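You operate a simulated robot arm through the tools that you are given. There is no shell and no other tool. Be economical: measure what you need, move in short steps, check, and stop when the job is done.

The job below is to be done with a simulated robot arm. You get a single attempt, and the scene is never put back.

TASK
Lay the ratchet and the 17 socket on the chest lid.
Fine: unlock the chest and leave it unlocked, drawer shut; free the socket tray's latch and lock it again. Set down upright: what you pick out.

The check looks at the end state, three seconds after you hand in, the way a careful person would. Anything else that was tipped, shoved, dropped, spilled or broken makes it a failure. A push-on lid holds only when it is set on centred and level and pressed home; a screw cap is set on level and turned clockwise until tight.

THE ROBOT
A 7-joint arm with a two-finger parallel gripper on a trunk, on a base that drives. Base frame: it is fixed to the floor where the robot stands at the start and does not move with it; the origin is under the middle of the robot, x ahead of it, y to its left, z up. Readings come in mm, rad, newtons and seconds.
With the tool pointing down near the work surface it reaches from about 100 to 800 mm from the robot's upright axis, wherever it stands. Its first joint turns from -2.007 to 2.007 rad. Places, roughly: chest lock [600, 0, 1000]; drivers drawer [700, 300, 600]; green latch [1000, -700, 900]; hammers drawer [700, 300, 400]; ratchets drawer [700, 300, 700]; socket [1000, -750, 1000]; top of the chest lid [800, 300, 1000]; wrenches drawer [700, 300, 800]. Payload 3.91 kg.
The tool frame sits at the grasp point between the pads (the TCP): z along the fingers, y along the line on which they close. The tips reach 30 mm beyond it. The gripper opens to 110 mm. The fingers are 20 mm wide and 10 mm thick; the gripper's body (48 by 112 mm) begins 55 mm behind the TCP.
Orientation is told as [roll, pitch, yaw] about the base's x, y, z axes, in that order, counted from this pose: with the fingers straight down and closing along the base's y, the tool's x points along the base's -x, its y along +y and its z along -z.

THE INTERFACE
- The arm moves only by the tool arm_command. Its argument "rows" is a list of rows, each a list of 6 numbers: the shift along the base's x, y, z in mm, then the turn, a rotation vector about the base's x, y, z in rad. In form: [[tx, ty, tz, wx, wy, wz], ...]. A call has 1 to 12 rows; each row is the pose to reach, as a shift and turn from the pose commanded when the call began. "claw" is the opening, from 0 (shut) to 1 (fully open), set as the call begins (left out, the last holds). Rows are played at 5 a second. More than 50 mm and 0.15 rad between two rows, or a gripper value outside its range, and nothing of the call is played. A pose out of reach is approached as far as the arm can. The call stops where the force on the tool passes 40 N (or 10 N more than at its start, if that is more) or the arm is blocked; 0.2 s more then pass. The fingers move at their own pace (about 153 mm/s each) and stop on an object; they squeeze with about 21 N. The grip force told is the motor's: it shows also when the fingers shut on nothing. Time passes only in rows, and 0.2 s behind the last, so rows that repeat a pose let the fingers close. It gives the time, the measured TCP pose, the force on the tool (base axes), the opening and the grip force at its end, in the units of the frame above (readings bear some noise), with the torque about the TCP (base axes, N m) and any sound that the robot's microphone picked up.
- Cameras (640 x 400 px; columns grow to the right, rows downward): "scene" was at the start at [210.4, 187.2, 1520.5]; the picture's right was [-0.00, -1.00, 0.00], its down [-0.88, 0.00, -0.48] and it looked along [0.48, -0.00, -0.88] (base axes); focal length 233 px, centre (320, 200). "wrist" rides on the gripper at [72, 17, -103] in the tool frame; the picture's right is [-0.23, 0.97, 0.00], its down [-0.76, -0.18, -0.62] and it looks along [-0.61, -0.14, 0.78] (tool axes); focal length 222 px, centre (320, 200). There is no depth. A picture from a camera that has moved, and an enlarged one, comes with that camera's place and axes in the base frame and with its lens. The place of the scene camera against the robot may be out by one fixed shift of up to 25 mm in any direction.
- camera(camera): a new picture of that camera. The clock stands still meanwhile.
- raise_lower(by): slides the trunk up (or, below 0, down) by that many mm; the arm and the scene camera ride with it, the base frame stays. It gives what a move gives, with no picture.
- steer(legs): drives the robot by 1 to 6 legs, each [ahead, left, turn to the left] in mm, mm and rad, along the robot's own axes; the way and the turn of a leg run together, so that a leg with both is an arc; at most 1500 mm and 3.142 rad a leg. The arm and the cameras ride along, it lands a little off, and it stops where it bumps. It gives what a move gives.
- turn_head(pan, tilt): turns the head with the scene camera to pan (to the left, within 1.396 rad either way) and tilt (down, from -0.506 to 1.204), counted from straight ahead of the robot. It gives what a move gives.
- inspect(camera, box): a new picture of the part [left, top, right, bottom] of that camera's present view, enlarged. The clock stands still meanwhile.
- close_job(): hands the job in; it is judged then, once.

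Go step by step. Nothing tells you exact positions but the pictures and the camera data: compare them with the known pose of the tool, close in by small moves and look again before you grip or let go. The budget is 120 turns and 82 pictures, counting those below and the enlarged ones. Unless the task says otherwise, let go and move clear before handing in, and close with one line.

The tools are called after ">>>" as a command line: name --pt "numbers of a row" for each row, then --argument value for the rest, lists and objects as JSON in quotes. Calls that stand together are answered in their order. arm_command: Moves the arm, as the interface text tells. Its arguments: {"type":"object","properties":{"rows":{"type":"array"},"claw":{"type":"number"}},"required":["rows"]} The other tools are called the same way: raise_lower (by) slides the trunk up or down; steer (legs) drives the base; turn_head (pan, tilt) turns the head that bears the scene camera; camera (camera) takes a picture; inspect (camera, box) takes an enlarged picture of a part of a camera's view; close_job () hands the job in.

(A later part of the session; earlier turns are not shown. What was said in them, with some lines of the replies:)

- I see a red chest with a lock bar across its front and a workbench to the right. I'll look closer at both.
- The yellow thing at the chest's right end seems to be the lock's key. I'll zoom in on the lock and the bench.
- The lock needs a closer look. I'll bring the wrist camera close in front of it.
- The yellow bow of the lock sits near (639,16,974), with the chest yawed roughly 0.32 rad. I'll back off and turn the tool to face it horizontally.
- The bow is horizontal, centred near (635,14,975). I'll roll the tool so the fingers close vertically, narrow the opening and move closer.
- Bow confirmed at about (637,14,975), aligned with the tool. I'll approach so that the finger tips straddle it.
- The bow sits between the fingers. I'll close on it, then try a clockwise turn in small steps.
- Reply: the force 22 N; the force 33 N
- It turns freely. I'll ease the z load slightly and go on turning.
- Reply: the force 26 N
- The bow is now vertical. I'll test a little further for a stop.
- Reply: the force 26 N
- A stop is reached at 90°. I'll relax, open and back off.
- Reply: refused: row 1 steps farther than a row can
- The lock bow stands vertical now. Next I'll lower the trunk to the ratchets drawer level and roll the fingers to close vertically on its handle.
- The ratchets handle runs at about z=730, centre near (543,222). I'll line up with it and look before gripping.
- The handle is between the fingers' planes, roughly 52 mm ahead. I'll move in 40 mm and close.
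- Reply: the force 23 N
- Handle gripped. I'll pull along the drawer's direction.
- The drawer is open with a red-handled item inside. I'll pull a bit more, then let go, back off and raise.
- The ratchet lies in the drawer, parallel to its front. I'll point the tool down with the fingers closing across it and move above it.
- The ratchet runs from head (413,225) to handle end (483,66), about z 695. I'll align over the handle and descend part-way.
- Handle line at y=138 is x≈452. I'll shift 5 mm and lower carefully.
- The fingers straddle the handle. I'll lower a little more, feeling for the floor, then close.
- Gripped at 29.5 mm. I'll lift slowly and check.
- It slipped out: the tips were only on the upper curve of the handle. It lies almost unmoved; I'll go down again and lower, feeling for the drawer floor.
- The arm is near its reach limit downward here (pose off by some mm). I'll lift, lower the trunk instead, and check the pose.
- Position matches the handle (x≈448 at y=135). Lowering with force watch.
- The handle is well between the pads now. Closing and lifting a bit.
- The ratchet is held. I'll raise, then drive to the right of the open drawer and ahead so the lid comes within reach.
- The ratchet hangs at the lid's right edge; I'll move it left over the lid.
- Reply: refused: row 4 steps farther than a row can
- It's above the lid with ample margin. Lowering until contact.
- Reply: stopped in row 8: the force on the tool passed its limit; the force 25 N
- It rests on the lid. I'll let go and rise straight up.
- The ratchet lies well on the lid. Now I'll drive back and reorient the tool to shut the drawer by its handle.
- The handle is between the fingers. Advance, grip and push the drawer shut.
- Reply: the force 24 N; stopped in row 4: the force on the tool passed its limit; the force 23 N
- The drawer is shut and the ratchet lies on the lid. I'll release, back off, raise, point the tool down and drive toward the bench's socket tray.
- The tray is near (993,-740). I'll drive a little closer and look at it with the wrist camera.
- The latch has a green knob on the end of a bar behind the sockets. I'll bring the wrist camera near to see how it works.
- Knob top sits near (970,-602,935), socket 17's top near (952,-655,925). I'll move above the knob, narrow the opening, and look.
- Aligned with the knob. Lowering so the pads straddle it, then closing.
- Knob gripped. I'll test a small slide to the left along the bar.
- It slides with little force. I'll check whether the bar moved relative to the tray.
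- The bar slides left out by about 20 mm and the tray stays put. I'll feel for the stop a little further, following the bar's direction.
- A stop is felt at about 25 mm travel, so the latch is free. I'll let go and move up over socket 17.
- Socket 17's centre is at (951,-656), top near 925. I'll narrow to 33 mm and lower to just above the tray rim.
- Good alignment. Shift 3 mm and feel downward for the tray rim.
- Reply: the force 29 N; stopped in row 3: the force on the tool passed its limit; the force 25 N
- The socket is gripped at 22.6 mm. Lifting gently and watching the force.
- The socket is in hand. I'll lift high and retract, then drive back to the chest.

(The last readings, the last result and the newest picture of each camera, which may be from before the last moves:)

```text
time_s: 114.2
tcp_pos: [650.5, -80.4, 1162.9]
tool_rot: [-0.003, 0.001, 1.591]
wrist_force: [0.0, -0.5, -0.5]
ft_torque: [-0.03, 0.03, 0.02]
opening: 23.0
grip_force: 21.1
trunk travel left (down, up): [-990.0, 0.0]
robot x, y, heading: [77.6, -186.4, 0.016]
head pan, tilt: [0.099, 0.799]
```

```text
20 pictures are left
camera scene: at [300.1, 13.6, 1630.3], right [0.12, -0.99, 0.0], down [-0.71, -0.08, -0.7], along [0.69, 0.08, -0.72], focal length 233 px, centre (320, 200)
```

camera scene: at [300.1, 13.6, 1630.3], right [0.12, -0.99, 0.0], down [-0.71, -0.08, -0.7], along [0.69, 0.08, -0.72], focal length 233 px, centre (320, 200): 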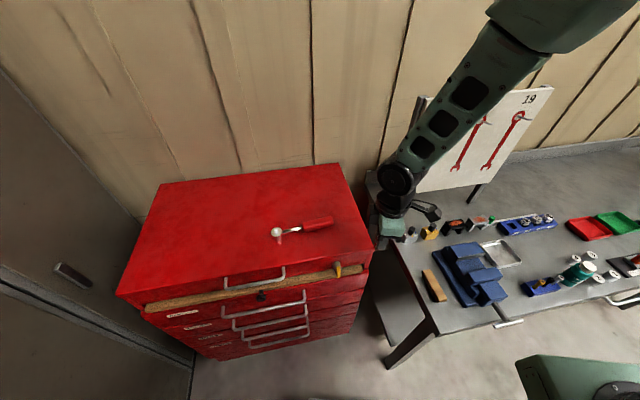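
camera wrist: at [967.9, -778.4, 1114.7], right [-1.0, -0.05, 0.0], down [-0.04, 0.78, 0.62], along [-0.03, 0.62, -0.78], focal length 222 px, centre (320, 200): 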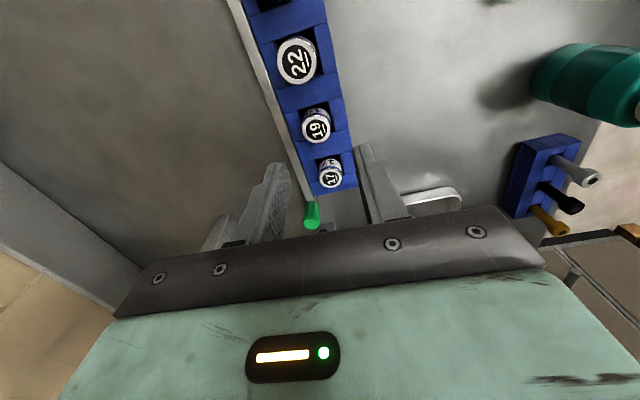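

Ratchet head is at about (710,212), its end at (777,43). I'll put the socket at about (690,60), moving over then lowering by feel.

>>> arm_command --pt "12 42 -5 0 0 0" --pt "25 85 -15 0 0 0" --pt "39 125 -25 0 0 0" --pt "39.5 140 -40 0 0 0" --pt "39.5 140 -55 0 0 0"

>>> inspect --camera "scene" --box '[260, 160, 380, 260]'

>>> camera --camera "wrist"

```text
time_s: 115.3
tcp_pos: [689.5, 61.3, 1106.0]
tool_rot: [-0.003, 0.0, 1.59]
wrist_force: [-0.1, -0.4, -1.0]
ft_torque: [-0.01, 0.01, -0.01]
opening: 23.1
grip_force: 21.2
trunk travel left (down, up): [-990.0, 0.0]
robot x, y, heading: [80.1, -187.1, 0.02]
head pan, tilt: [0.099, 0.799]
```

```text
4.00 times, centred on (320, 210) of scene
camera zoom: at [300.0, 13.8, 1630.3], right [0.12, -0.99, 0.0], down [-0.71, -0.08, -0.7], along [0.69, 0.08, -0.72], focal length 933 px, centre (320, 160)
```

zoom: 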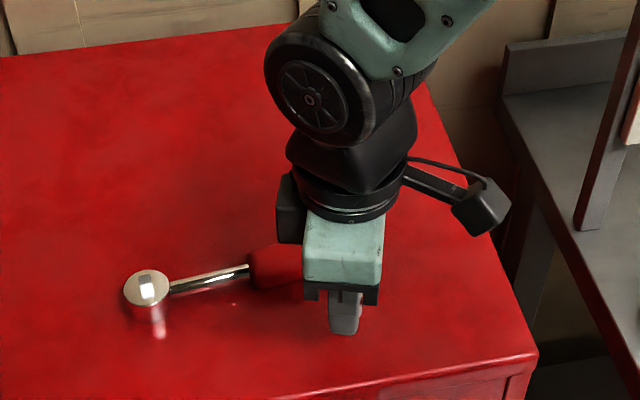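

```text
18 pictures are left
camera wrist: at [673.9, -12.8, 1209.2], right [-0.98, 0.21, 0.0], down [0.16, 0.77, 0.62], along [0.13, 0.61, -0.78], focal length 222 px, centre (320, 200)
```

wrist: 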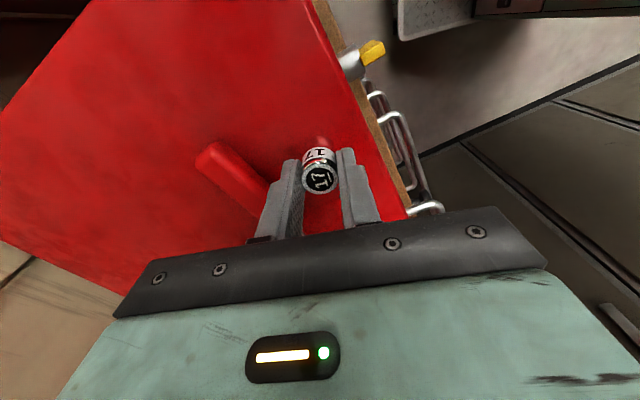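

Clear of the ratchet. Lowering carefully.

>>> arm_command --pt "0 0 -8 0 0 0" --pt "0 0 -14 0 0 0" --pt "0 0 -18 0 0 0" --pt "0 0 -22 0 0 0" --pt "0 0 -25 0 0 0"

>>> arm_command --pt "0 0 -2 0 0 0" --pt "0 0 -4 0 0 0" --pt "0 0 -6 0 0 0"

```text
time_s: 116.5
tcp_pos: [690.5, 59.0, 1082.8]
tool_rot: [-0.001, 0.001, 1.587]
wrist_force: [0.3, -0.1, 0.2]
ft_torque: [0.02, -0.02, 0.02]
opening: 22.7
grip_force: 21.3
trunk travel left (down, up): [-990.0, 0.0]
robot x, y, heading: [79.3, -185.6, 0.017]
head pan, tilt: [0.099, 0.799]
```

```text
time_s: 117.3
tcp_pos: [691.4, 59.4, 1078.1]
tool_rot: [-0.002, 0.0, 1.589]
wrist_force: [-1.8, -1.7, 16.9]
ft_torque: [-0.07, 0.09, -0.02]
opening: 23.2
grip_force: 20.9
trunk travel left (down, up): [-990.0, 0.0]
robot x, y, heading: [79.6, -187.8, 0.019]
head pan, tilt: [0.099, 0.799]
```

Contact with the lid felt. I'll ease off, open and rise.

>>> arm_command --pt "0 0 1.5 0 0 0"

>>> arm_command --pt "0 0 0 0 0 0" --pt "0 0 0 0 0 0" --pt "0 0 10 0 0 0" --pt "0 0 30 0 0 0" --pt "0 0 65 0 0 0" --pt "0 0 100 0 0 0" --claw 0.35

>>> camera --camera "wrist"

```text
time_s: 117.8
tcp_pos: [690.6, 57.3, 1077.2]
tool_rot: [-0.001, 0.0, 1.589]
wrist_force: [0.8, 1.1, 9.7]
ft_torque: [0.03, -0.03, -0.02]
opening: 22.8
grip_force: 20.9
trunk travel left (down, up): [-990.0, 0.0]
robot x, y, heading: [77.2, -185.0, 0.018]
head pan, tilt: [0.099, 0.799]
```

```text
time_s: 119.2
tcp_pos: [691.6, 60.4, 1178.2]
tool_rot: [-0.001, 0.003, 1.589]
wrist_force: [0.6, 0.8, -0.3]
ft_torque: [-0.01, 0.0, 0.01]
opening: 38.6
grip_force: 0.0
trunk travel left (down, up): [-990.0, 0.0]
robot x, y, heading: [75.2, -186.5, 0.02]
head pan, tilt: [0.099, 0.799]
```

```text
17 pictures are left
camera wrist: at [675.5, -12.5, 1281.0], right [-0.98, 0.21, 0.0], down [0.16, 0.77, 0.62], along [0.13, 0.61, -0.78], focal length 222 px, centre (320, 200)
```

wrist: 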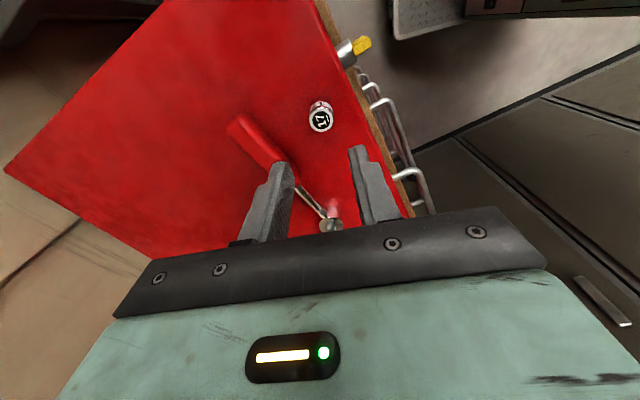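

Both objects stand on the lid. Now I'll retract, drive back to the bench and slide the latch home.

>>> arm_command --pt "0 -45 0 0 0 0" --pt "-15 -90 0 0 0 0" --pt "-40 -130 -10 0 0 0"

>>> steer --legs '[[0, -800, 0], [0, 0, 0.259], [188, 0, 0]]'

>>> turn_head --pan -0.25 --tilt 0.9

>>> inspect --camera "scene" --box '[240, 130, 420, 250]'

```text
time_s: 120.0
tcp_pos: [651.4, -71.0, 1166.0]
tool_rot: [-0.001, 0.003, 1.588]
wrist_force: [0.4, -0.3, -0.5]
ft_torque: [0.0, -0.01, 0.0]
opening: 38.5
grip_force: 0.0
trunk travel left (down, up): [-990.0, 0.0]
robot x, y, heading: [78.5, -182.6, 0.021]
head pan, tilt: [0.099, 0.799]
```

```text
time_s: 126.3
tcp_pos: [797.7, -690.0, 1165.9]
tool_rot: [-0.001, 0.001, 1.85]
wrist_force: [0.2, -0.8, 0.1]
ft_torque: [0.03, -0.02, -0.02]
opening: 38.4
grip_force: 0.0
trunk travel left (down, up): [-990.0, 0.0]
robot x, y, heading: [273.6, -950.2, 0.28]
head pan, tilt: [0.099, 0.799]
```

```text
time_s: 127.2
tcp_pos: [799.4, -689.6, 1167.3]
tool_rot: [-0.002, 0.002, 1.851]
wrist_force: [-0.4, -0.2, 0.1]
ft_torque: [-0.02, -0.03, 0.0]
opening: 38.5
grip_force: 0.0
trunk travel left (down, up): [-990.0, 0.0]
robot x, y, heading: [276.9, -951.1, 0.28]
head pan, tilt: [-0.25, 0.901]
```

```text
3.33 times, centred on (330, 190) of scene
camera zoom: at [433.9, -727.0, 1622.4], right [0.03, -1.0, 0.0], down [-0.78, -0.02, -0.62], along [0.62, 0.02, -0.78], focal length 778 px, centre (287, 233)
```

zoom: 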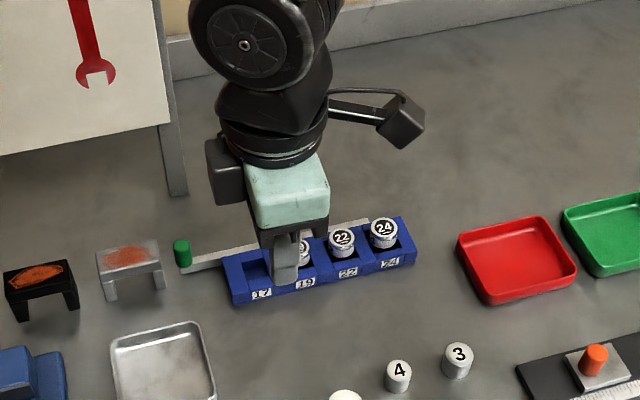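

The knob is at about (962,-575). Moving above it and verifying.

>>> arm_command --pt "38 26 -10 0 0 0" --pt "76 52 -30 0 0 0" --pt "114 78 -60 0 0 0" --pt "145 100 -90 0 0 0" --pt "163 113 -120 0 0 0" --pt "163 113 -165 0 0 0" --pt "163 113 -185 0 0 0" --claw 0.32

>>> inspect --camera "wrist" --box '[200, 60, 440, 240]'

```text
refused: row 2 steps farther than a row can; nothing moved
```

```text
2.22 times, centred on (320, 150) of wrist
camera zoom: at [801.7, -763.9, 1269.5], right [-1.0, -0.05, 0.0], down [-0.04, 0.78, 0.62], along [-0.03, 0.62, -0.78], focal length 494 px, centre (320, 311)
```

zoom: 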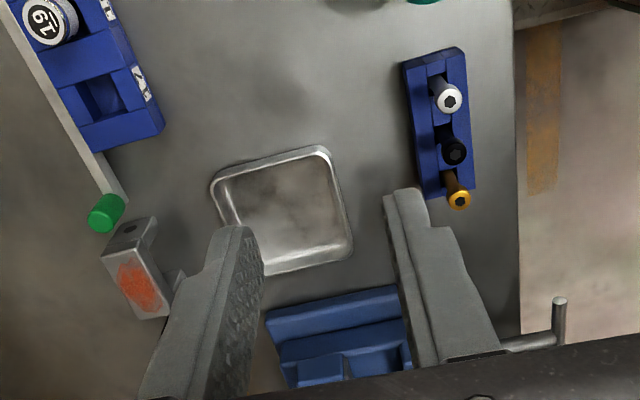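

>>> arm_command --pt "36 24 0 0 0 0" --pt "72 48 -10 0 0 0" --pt "106 72 -25 0 0 0" --pt "138 94 -50 0 0 0" --pt "163 112 -80 0 0 0" --pt "163 112 -120 0 0 0" --pt "163 112 -165 0 0 0" --pt "163 112 -185 0 0 0" --claw 0.32

>>> inspect --camera "wrist" --box '[200, 60, 440, 240]'

```text
time_s: 128.9
tcp_pos: [963.2, -576.0, 980.8]
tool_rot: [-0.003, 0.002, 1.852]
wrist_force: [-0.3, 0.1, 0.1]
ft_torque: [-0.01, 0.0, 0.01]
opening: 35.2
grip_force: 0.0
trunk travel left (down, up): [-990.0, 0.0]
robot x, y, heading: [273.2, -946.6, 0.28]
head pan, tilt: [-0.25, 0.901]
```

```text
2.22 times, centred on (320, 150) of wrist
camera zoom: at [966.3, -651.3, 1083.9], right [-1.0, -0.05, 0.0], down [-0.04, 0.78, 0.62], along [-0.03, 0.62, -0.78], focal length 494 px, centre (320, 311)
```

zoom: 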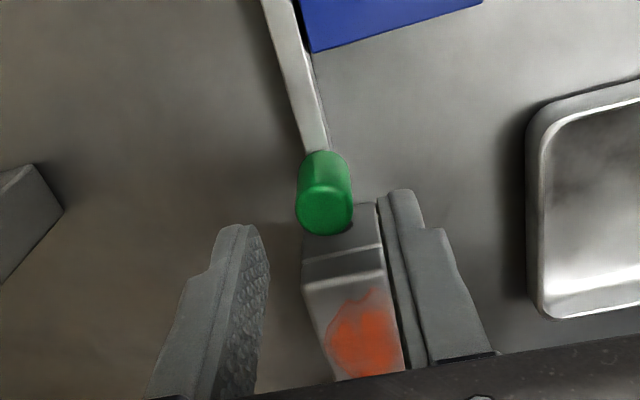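

Aligned. Descend and grip the knob.

>>> arm_command --pt "-1 -2 -15 0 0 0" --pt "-1 -2 -30 0 0 0" --pt "-1 -2 -40 0 0 0"

>>> arm_command --pt "0 0 0 0 0 0" --pt "0 0 0 0 0 0" --pt "0 0 0 0 0 0" --claw 0

>>> arm_command --pt "1 -4 0 0 0 0" --pt "2.5 -9 0 0 0 0" --pt "4 -14 0 0 0 0" --pt "5.2 -18.5 0 0 0 0"

```text
time_s: 129.8
tcp_pos: [962.6, -580.6, 943.8]
tool_rot: [-0.001, 0.002, 1.852]
wrist_force: [0.5, 0.4, -0.5]
ft_torque: [-0.02, 0.01, -0.02]
opening: 35.3
grip_force: 0.1
trunk travel left (down, up): [-990.0, 0.0]
robot x, y, heading: [274.3, -951.0, 0.281]
head pan, tilt: [-0.25, 0.901]
```

```text
time_s: 130.6
tcp_pos: [963.5, -579.5, 943.2]
tool_rot: [-0.004, 0.002, 1.85]
wrist_force: [12.2, 3.7, -0.8]
ft_torque: [-0.12, 0.2, -0.16]
opening: 18.8
grip_force: 44.6
trunk travel left (down, up): [-990.0, 0.0]
robot x, y, heading: [279.1, -946.4, 0.282]
head pan, tilt: [-0.25, 0.901]
```

```text
time_s: 131.6
tcp_pos: [968.8, -597.6, 943.0]
tool_rot: [-0.005, -0.001, 1.848]
wrist_force: [25.1, 8.4, 10.7]
ft_torque: [-0.22, -0.11, -0.15]
opening: 19.1
grip_force: 45.4
trunk travel left (down, up): [-990.0, 0.0]
robot x, y, heading: [275.7, -945.7, 0.278]
head pan, tilt: [-0.25, 0.901]
```

>>> arm_command --pt "2.5 -2 0 0 0 0" --pt "3.2 -5 0 0 0 0" --pt "4 -8 0 0 0 0"

>>> inspect --camera "scene" --box '[260, 155, 350, 225]'

```text
time_s: 132.3
tcp_pos: [971.9, -604.8, 943.1]
tool_rot: [-0.006, 0.0, 1.85]
wrist_force: [24.5, 12.4, 10.5]
ft_torque: [-0.54, -0.26, -0.12]
opening: 18.9
grip_force: 44.8
trunk travel left (down, up): [-990.0, 0.0]
robot x, y, heading: [278.5, -950.7, 0.283]
head pan, tilt: [-0.25, 0.901]
```

```text
5.71 times, centred on (305, 190) of scene
camera zoom: at [434.7, -726.5, 1622.3], right [0.03, -1.0, 0.0], down [-0.78, -0.02, -0.62], along [0.62, 0.02, -0.78], focal length 1333 px, centre (406, 257)
```

zoom: 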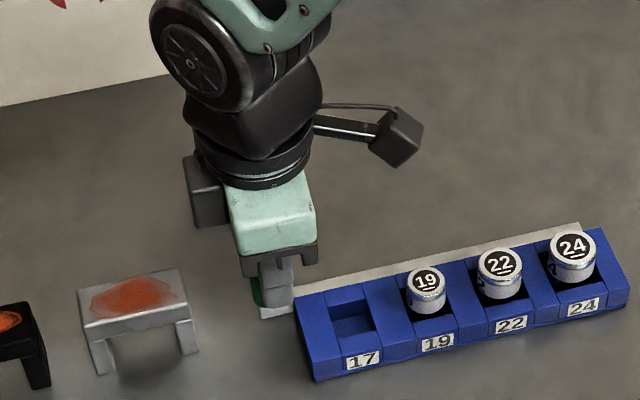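

The bar appears back at its starting place. I'll press slightly more to make sure of the stop, then release.

>>> arm_command --pt "2 -1.5 -0.5 0 0 0" --pt "2.5 -3 -0.5 0 0 0"

>>> arm_command --pt "-0.5 1.5 0 0 0 0" --pt "-0.5 1.5 0 0 0 0" --claw 0.3

>>> arm_command --pt "0 0 25 0 0 0" --pt "0 0 60 0 0 0" --pt "0 0 105 0 0 0" --pt "0 0 150 0 0 0" --pt "-35 -20 180 0 0 0" --pt "-75 -40 195 0 0 0" --pt "-115 -60 195 0 0 0"

>>> inspect --camera "scene" --box '[260, 155, 350, 225]'

```text
time_s: 132.9
tcp_pos: [971.0, -603.9, 943.4]
tool_rot: [-0.005, -0.002, 1.852]
wrist_force: [10.5, 22.2, 17.0]
ft_torque: [0.12, 0.22, 0.01]
opening: 18.9
grip_force: 45.0
trunk travel left (down, up): [-990.0, 0.0]
robot x, y, heading: [272.0, -947.8, 0.282]
head pan, tilt: [-0.25, 0.901]
```

```text
time_s: 133.6
tcp_pos: [971.7, -607.9, 940.7]
tool_rot: [0.001, 0.003, 1.85]
wrist_force: [-0.3, -1.0, 0.4]
ft_torque: [0.0, -0.02, -0.01]
opening: 32.9
grip_force: 0.0
trunk travel left (down, up): [-990.0, 0.0]
robot x, y, heading: [273.6, -951.0, 0.283]
head pan, tilt: [-0.25, 0.901]
```

```text
refused: row 5 steps farther than a row can; nothing moved
```

```text
5.71 times, centred on (305, 190) of scene
camera zoom: at [433.8, -727.2, 1622.4], right [0.03, -1.0, 0.0], down [-0.78, -0.02, -0.62], along [0.62, 0.02, -0.78], focal length 1333 px, centre (406, 257)
```

zoom: 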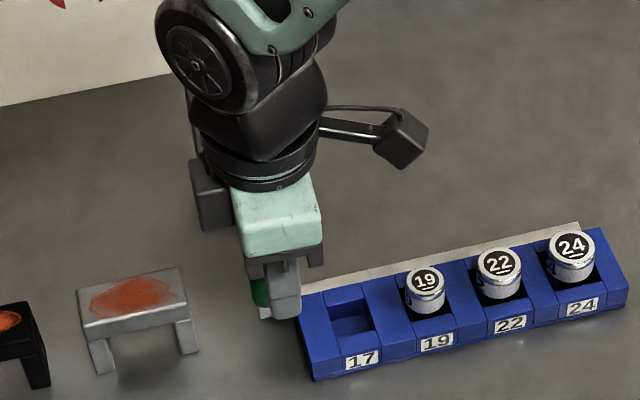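

A stop was felt (22 N), so the bar is home. Rising and retracting, then a last look at both places.

>>> arm_command --pt "0 0 25 0 0 0" --pt "0 0 60 0 0 0" --pt "0 0 105 0 0 0" --pt "0 0 150 0 0 0" --pt "-25 -15 180 0 0 0" --pt "-60 -35 190 0 0 0" --pt "-95 -55 195 0 0 0" --pt "-130 -75 195 0 0 0" --pt "-165 -95 195 0 0 0"

>>> inspect --camera "scene" --box '[200, 130, 440, 280]'

>>> turn_head --pan 0.6 --tilt 0.6

>>> camera --camera "scene"

```text
time_s: 135.6
tcp_pos: [807.0, -702.7, 1135.0]
tool_rot: [0.0, 0.001, 1.849]
wrist_force: [0.6, 0.2, -0.3]
ft_torque: [-0.03, 0.0, -0.01]
opening: 33.2
grip_force: 0.3
trunk travel left (down, up): [-990.0, 0.0]
robot x, y, heading: [277.0, -947.7, 0.283]
head pan, tilt: [-0.25, 0.901]
```

```text
2.67 times, centred on (320, 205) of scene
camera zoom: at [434.2, -727.0, 1622.4], right [0.03, -1.0, 0.0], down [-0.78, -0.02, -0.62], along [0.62, 0.02, -0.78], focal length 622 px, centre (320, 187)
```

zoom: 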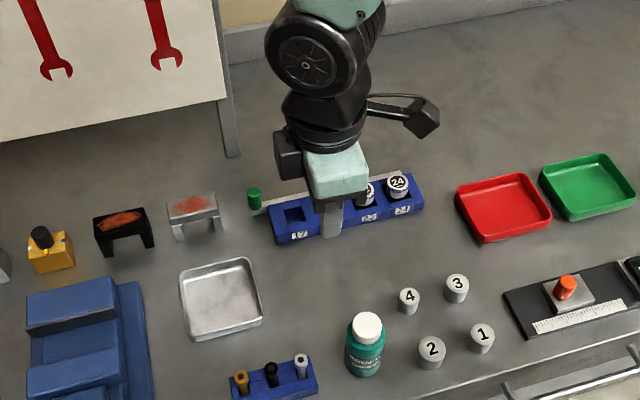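

```text
time_s: 136.7
tcp_pos: [807.1, -701.2, 1134.3]
tool_rot: [-0.001, 0.001, 1.85]
wrist_force: [0.1, 0.7, -0.1]
ft_torque: [0.01, 0.0, -0.02]
opening: 33.1
grip_force: 0.0
trunk travel left (down, up): [-990.0, 0.0]
robot x, y, heading: [273.9, -947.7, 0.28]
head pan, tilt: [0.6, 0.6]
```

```text
10 pictures are left
camera scene: at [414.7, -661.2, 1647.2], right [0.77, -0.64, 0.0], down [-0.36, -0.44, -0.82], along [0.53, 0.64, -0.57], focal length 233 px, centre (320, 200)
```

scene: 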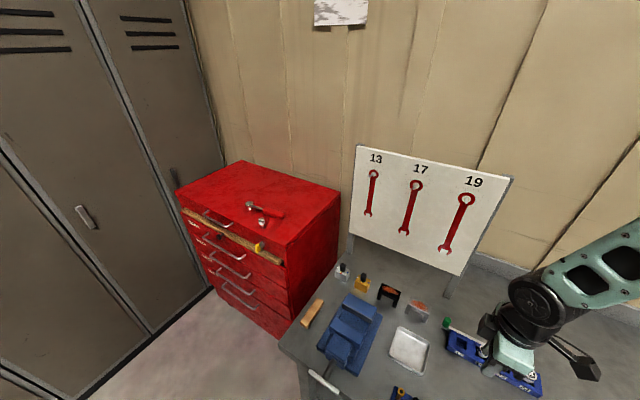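

>>> inspect --camera "scene" --box '[170, 160, 350, 300]'

>>> inspect --camera "scene" --box '[390, 290, 560, 400]'

```text
2.86 times, centred on (260, 230) of scene
camera zoom: at [414.7, -661.2, 1647.2], right [0.77, -0.64, 0.0], down [-0.36, -0.44, -0.82], along [0.53, 0.64, -0.57], focal length 666 px, centre (491, 114)
```

zoom: 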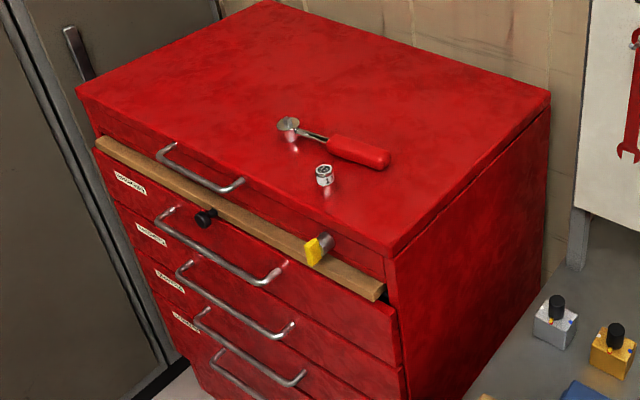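

```text
3.64 times, centred on (475, 345) of scene
camera zoom: at [414.7, -661.2, 1647.2], right [0.77, -0.64, 0.0], down [-0.36, -0.44, -0.82], along [0.53, 0.64, -0.57], focal length 848 px, centre (-244, -327)
```

zoom: 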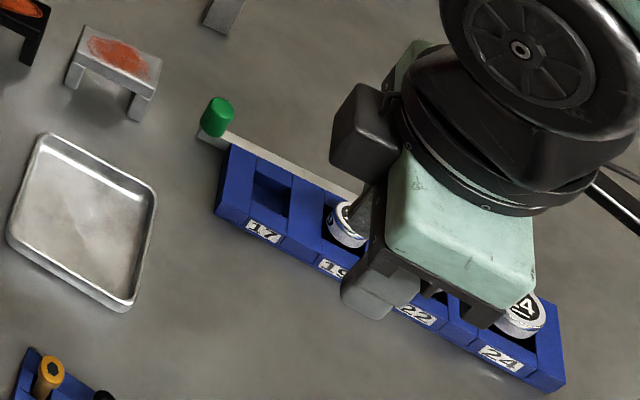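

The ratchet and the 17 socket are on the lid, the drawer is shut and the latch bar is home. I'm handing in.

>>> close_job

```text
The job is handed in.
```

The ratchet and the upright 17 socket are on the chest lid; the chest is left unlocked, its drawer is shut, and the socket tray's latch is locked again.
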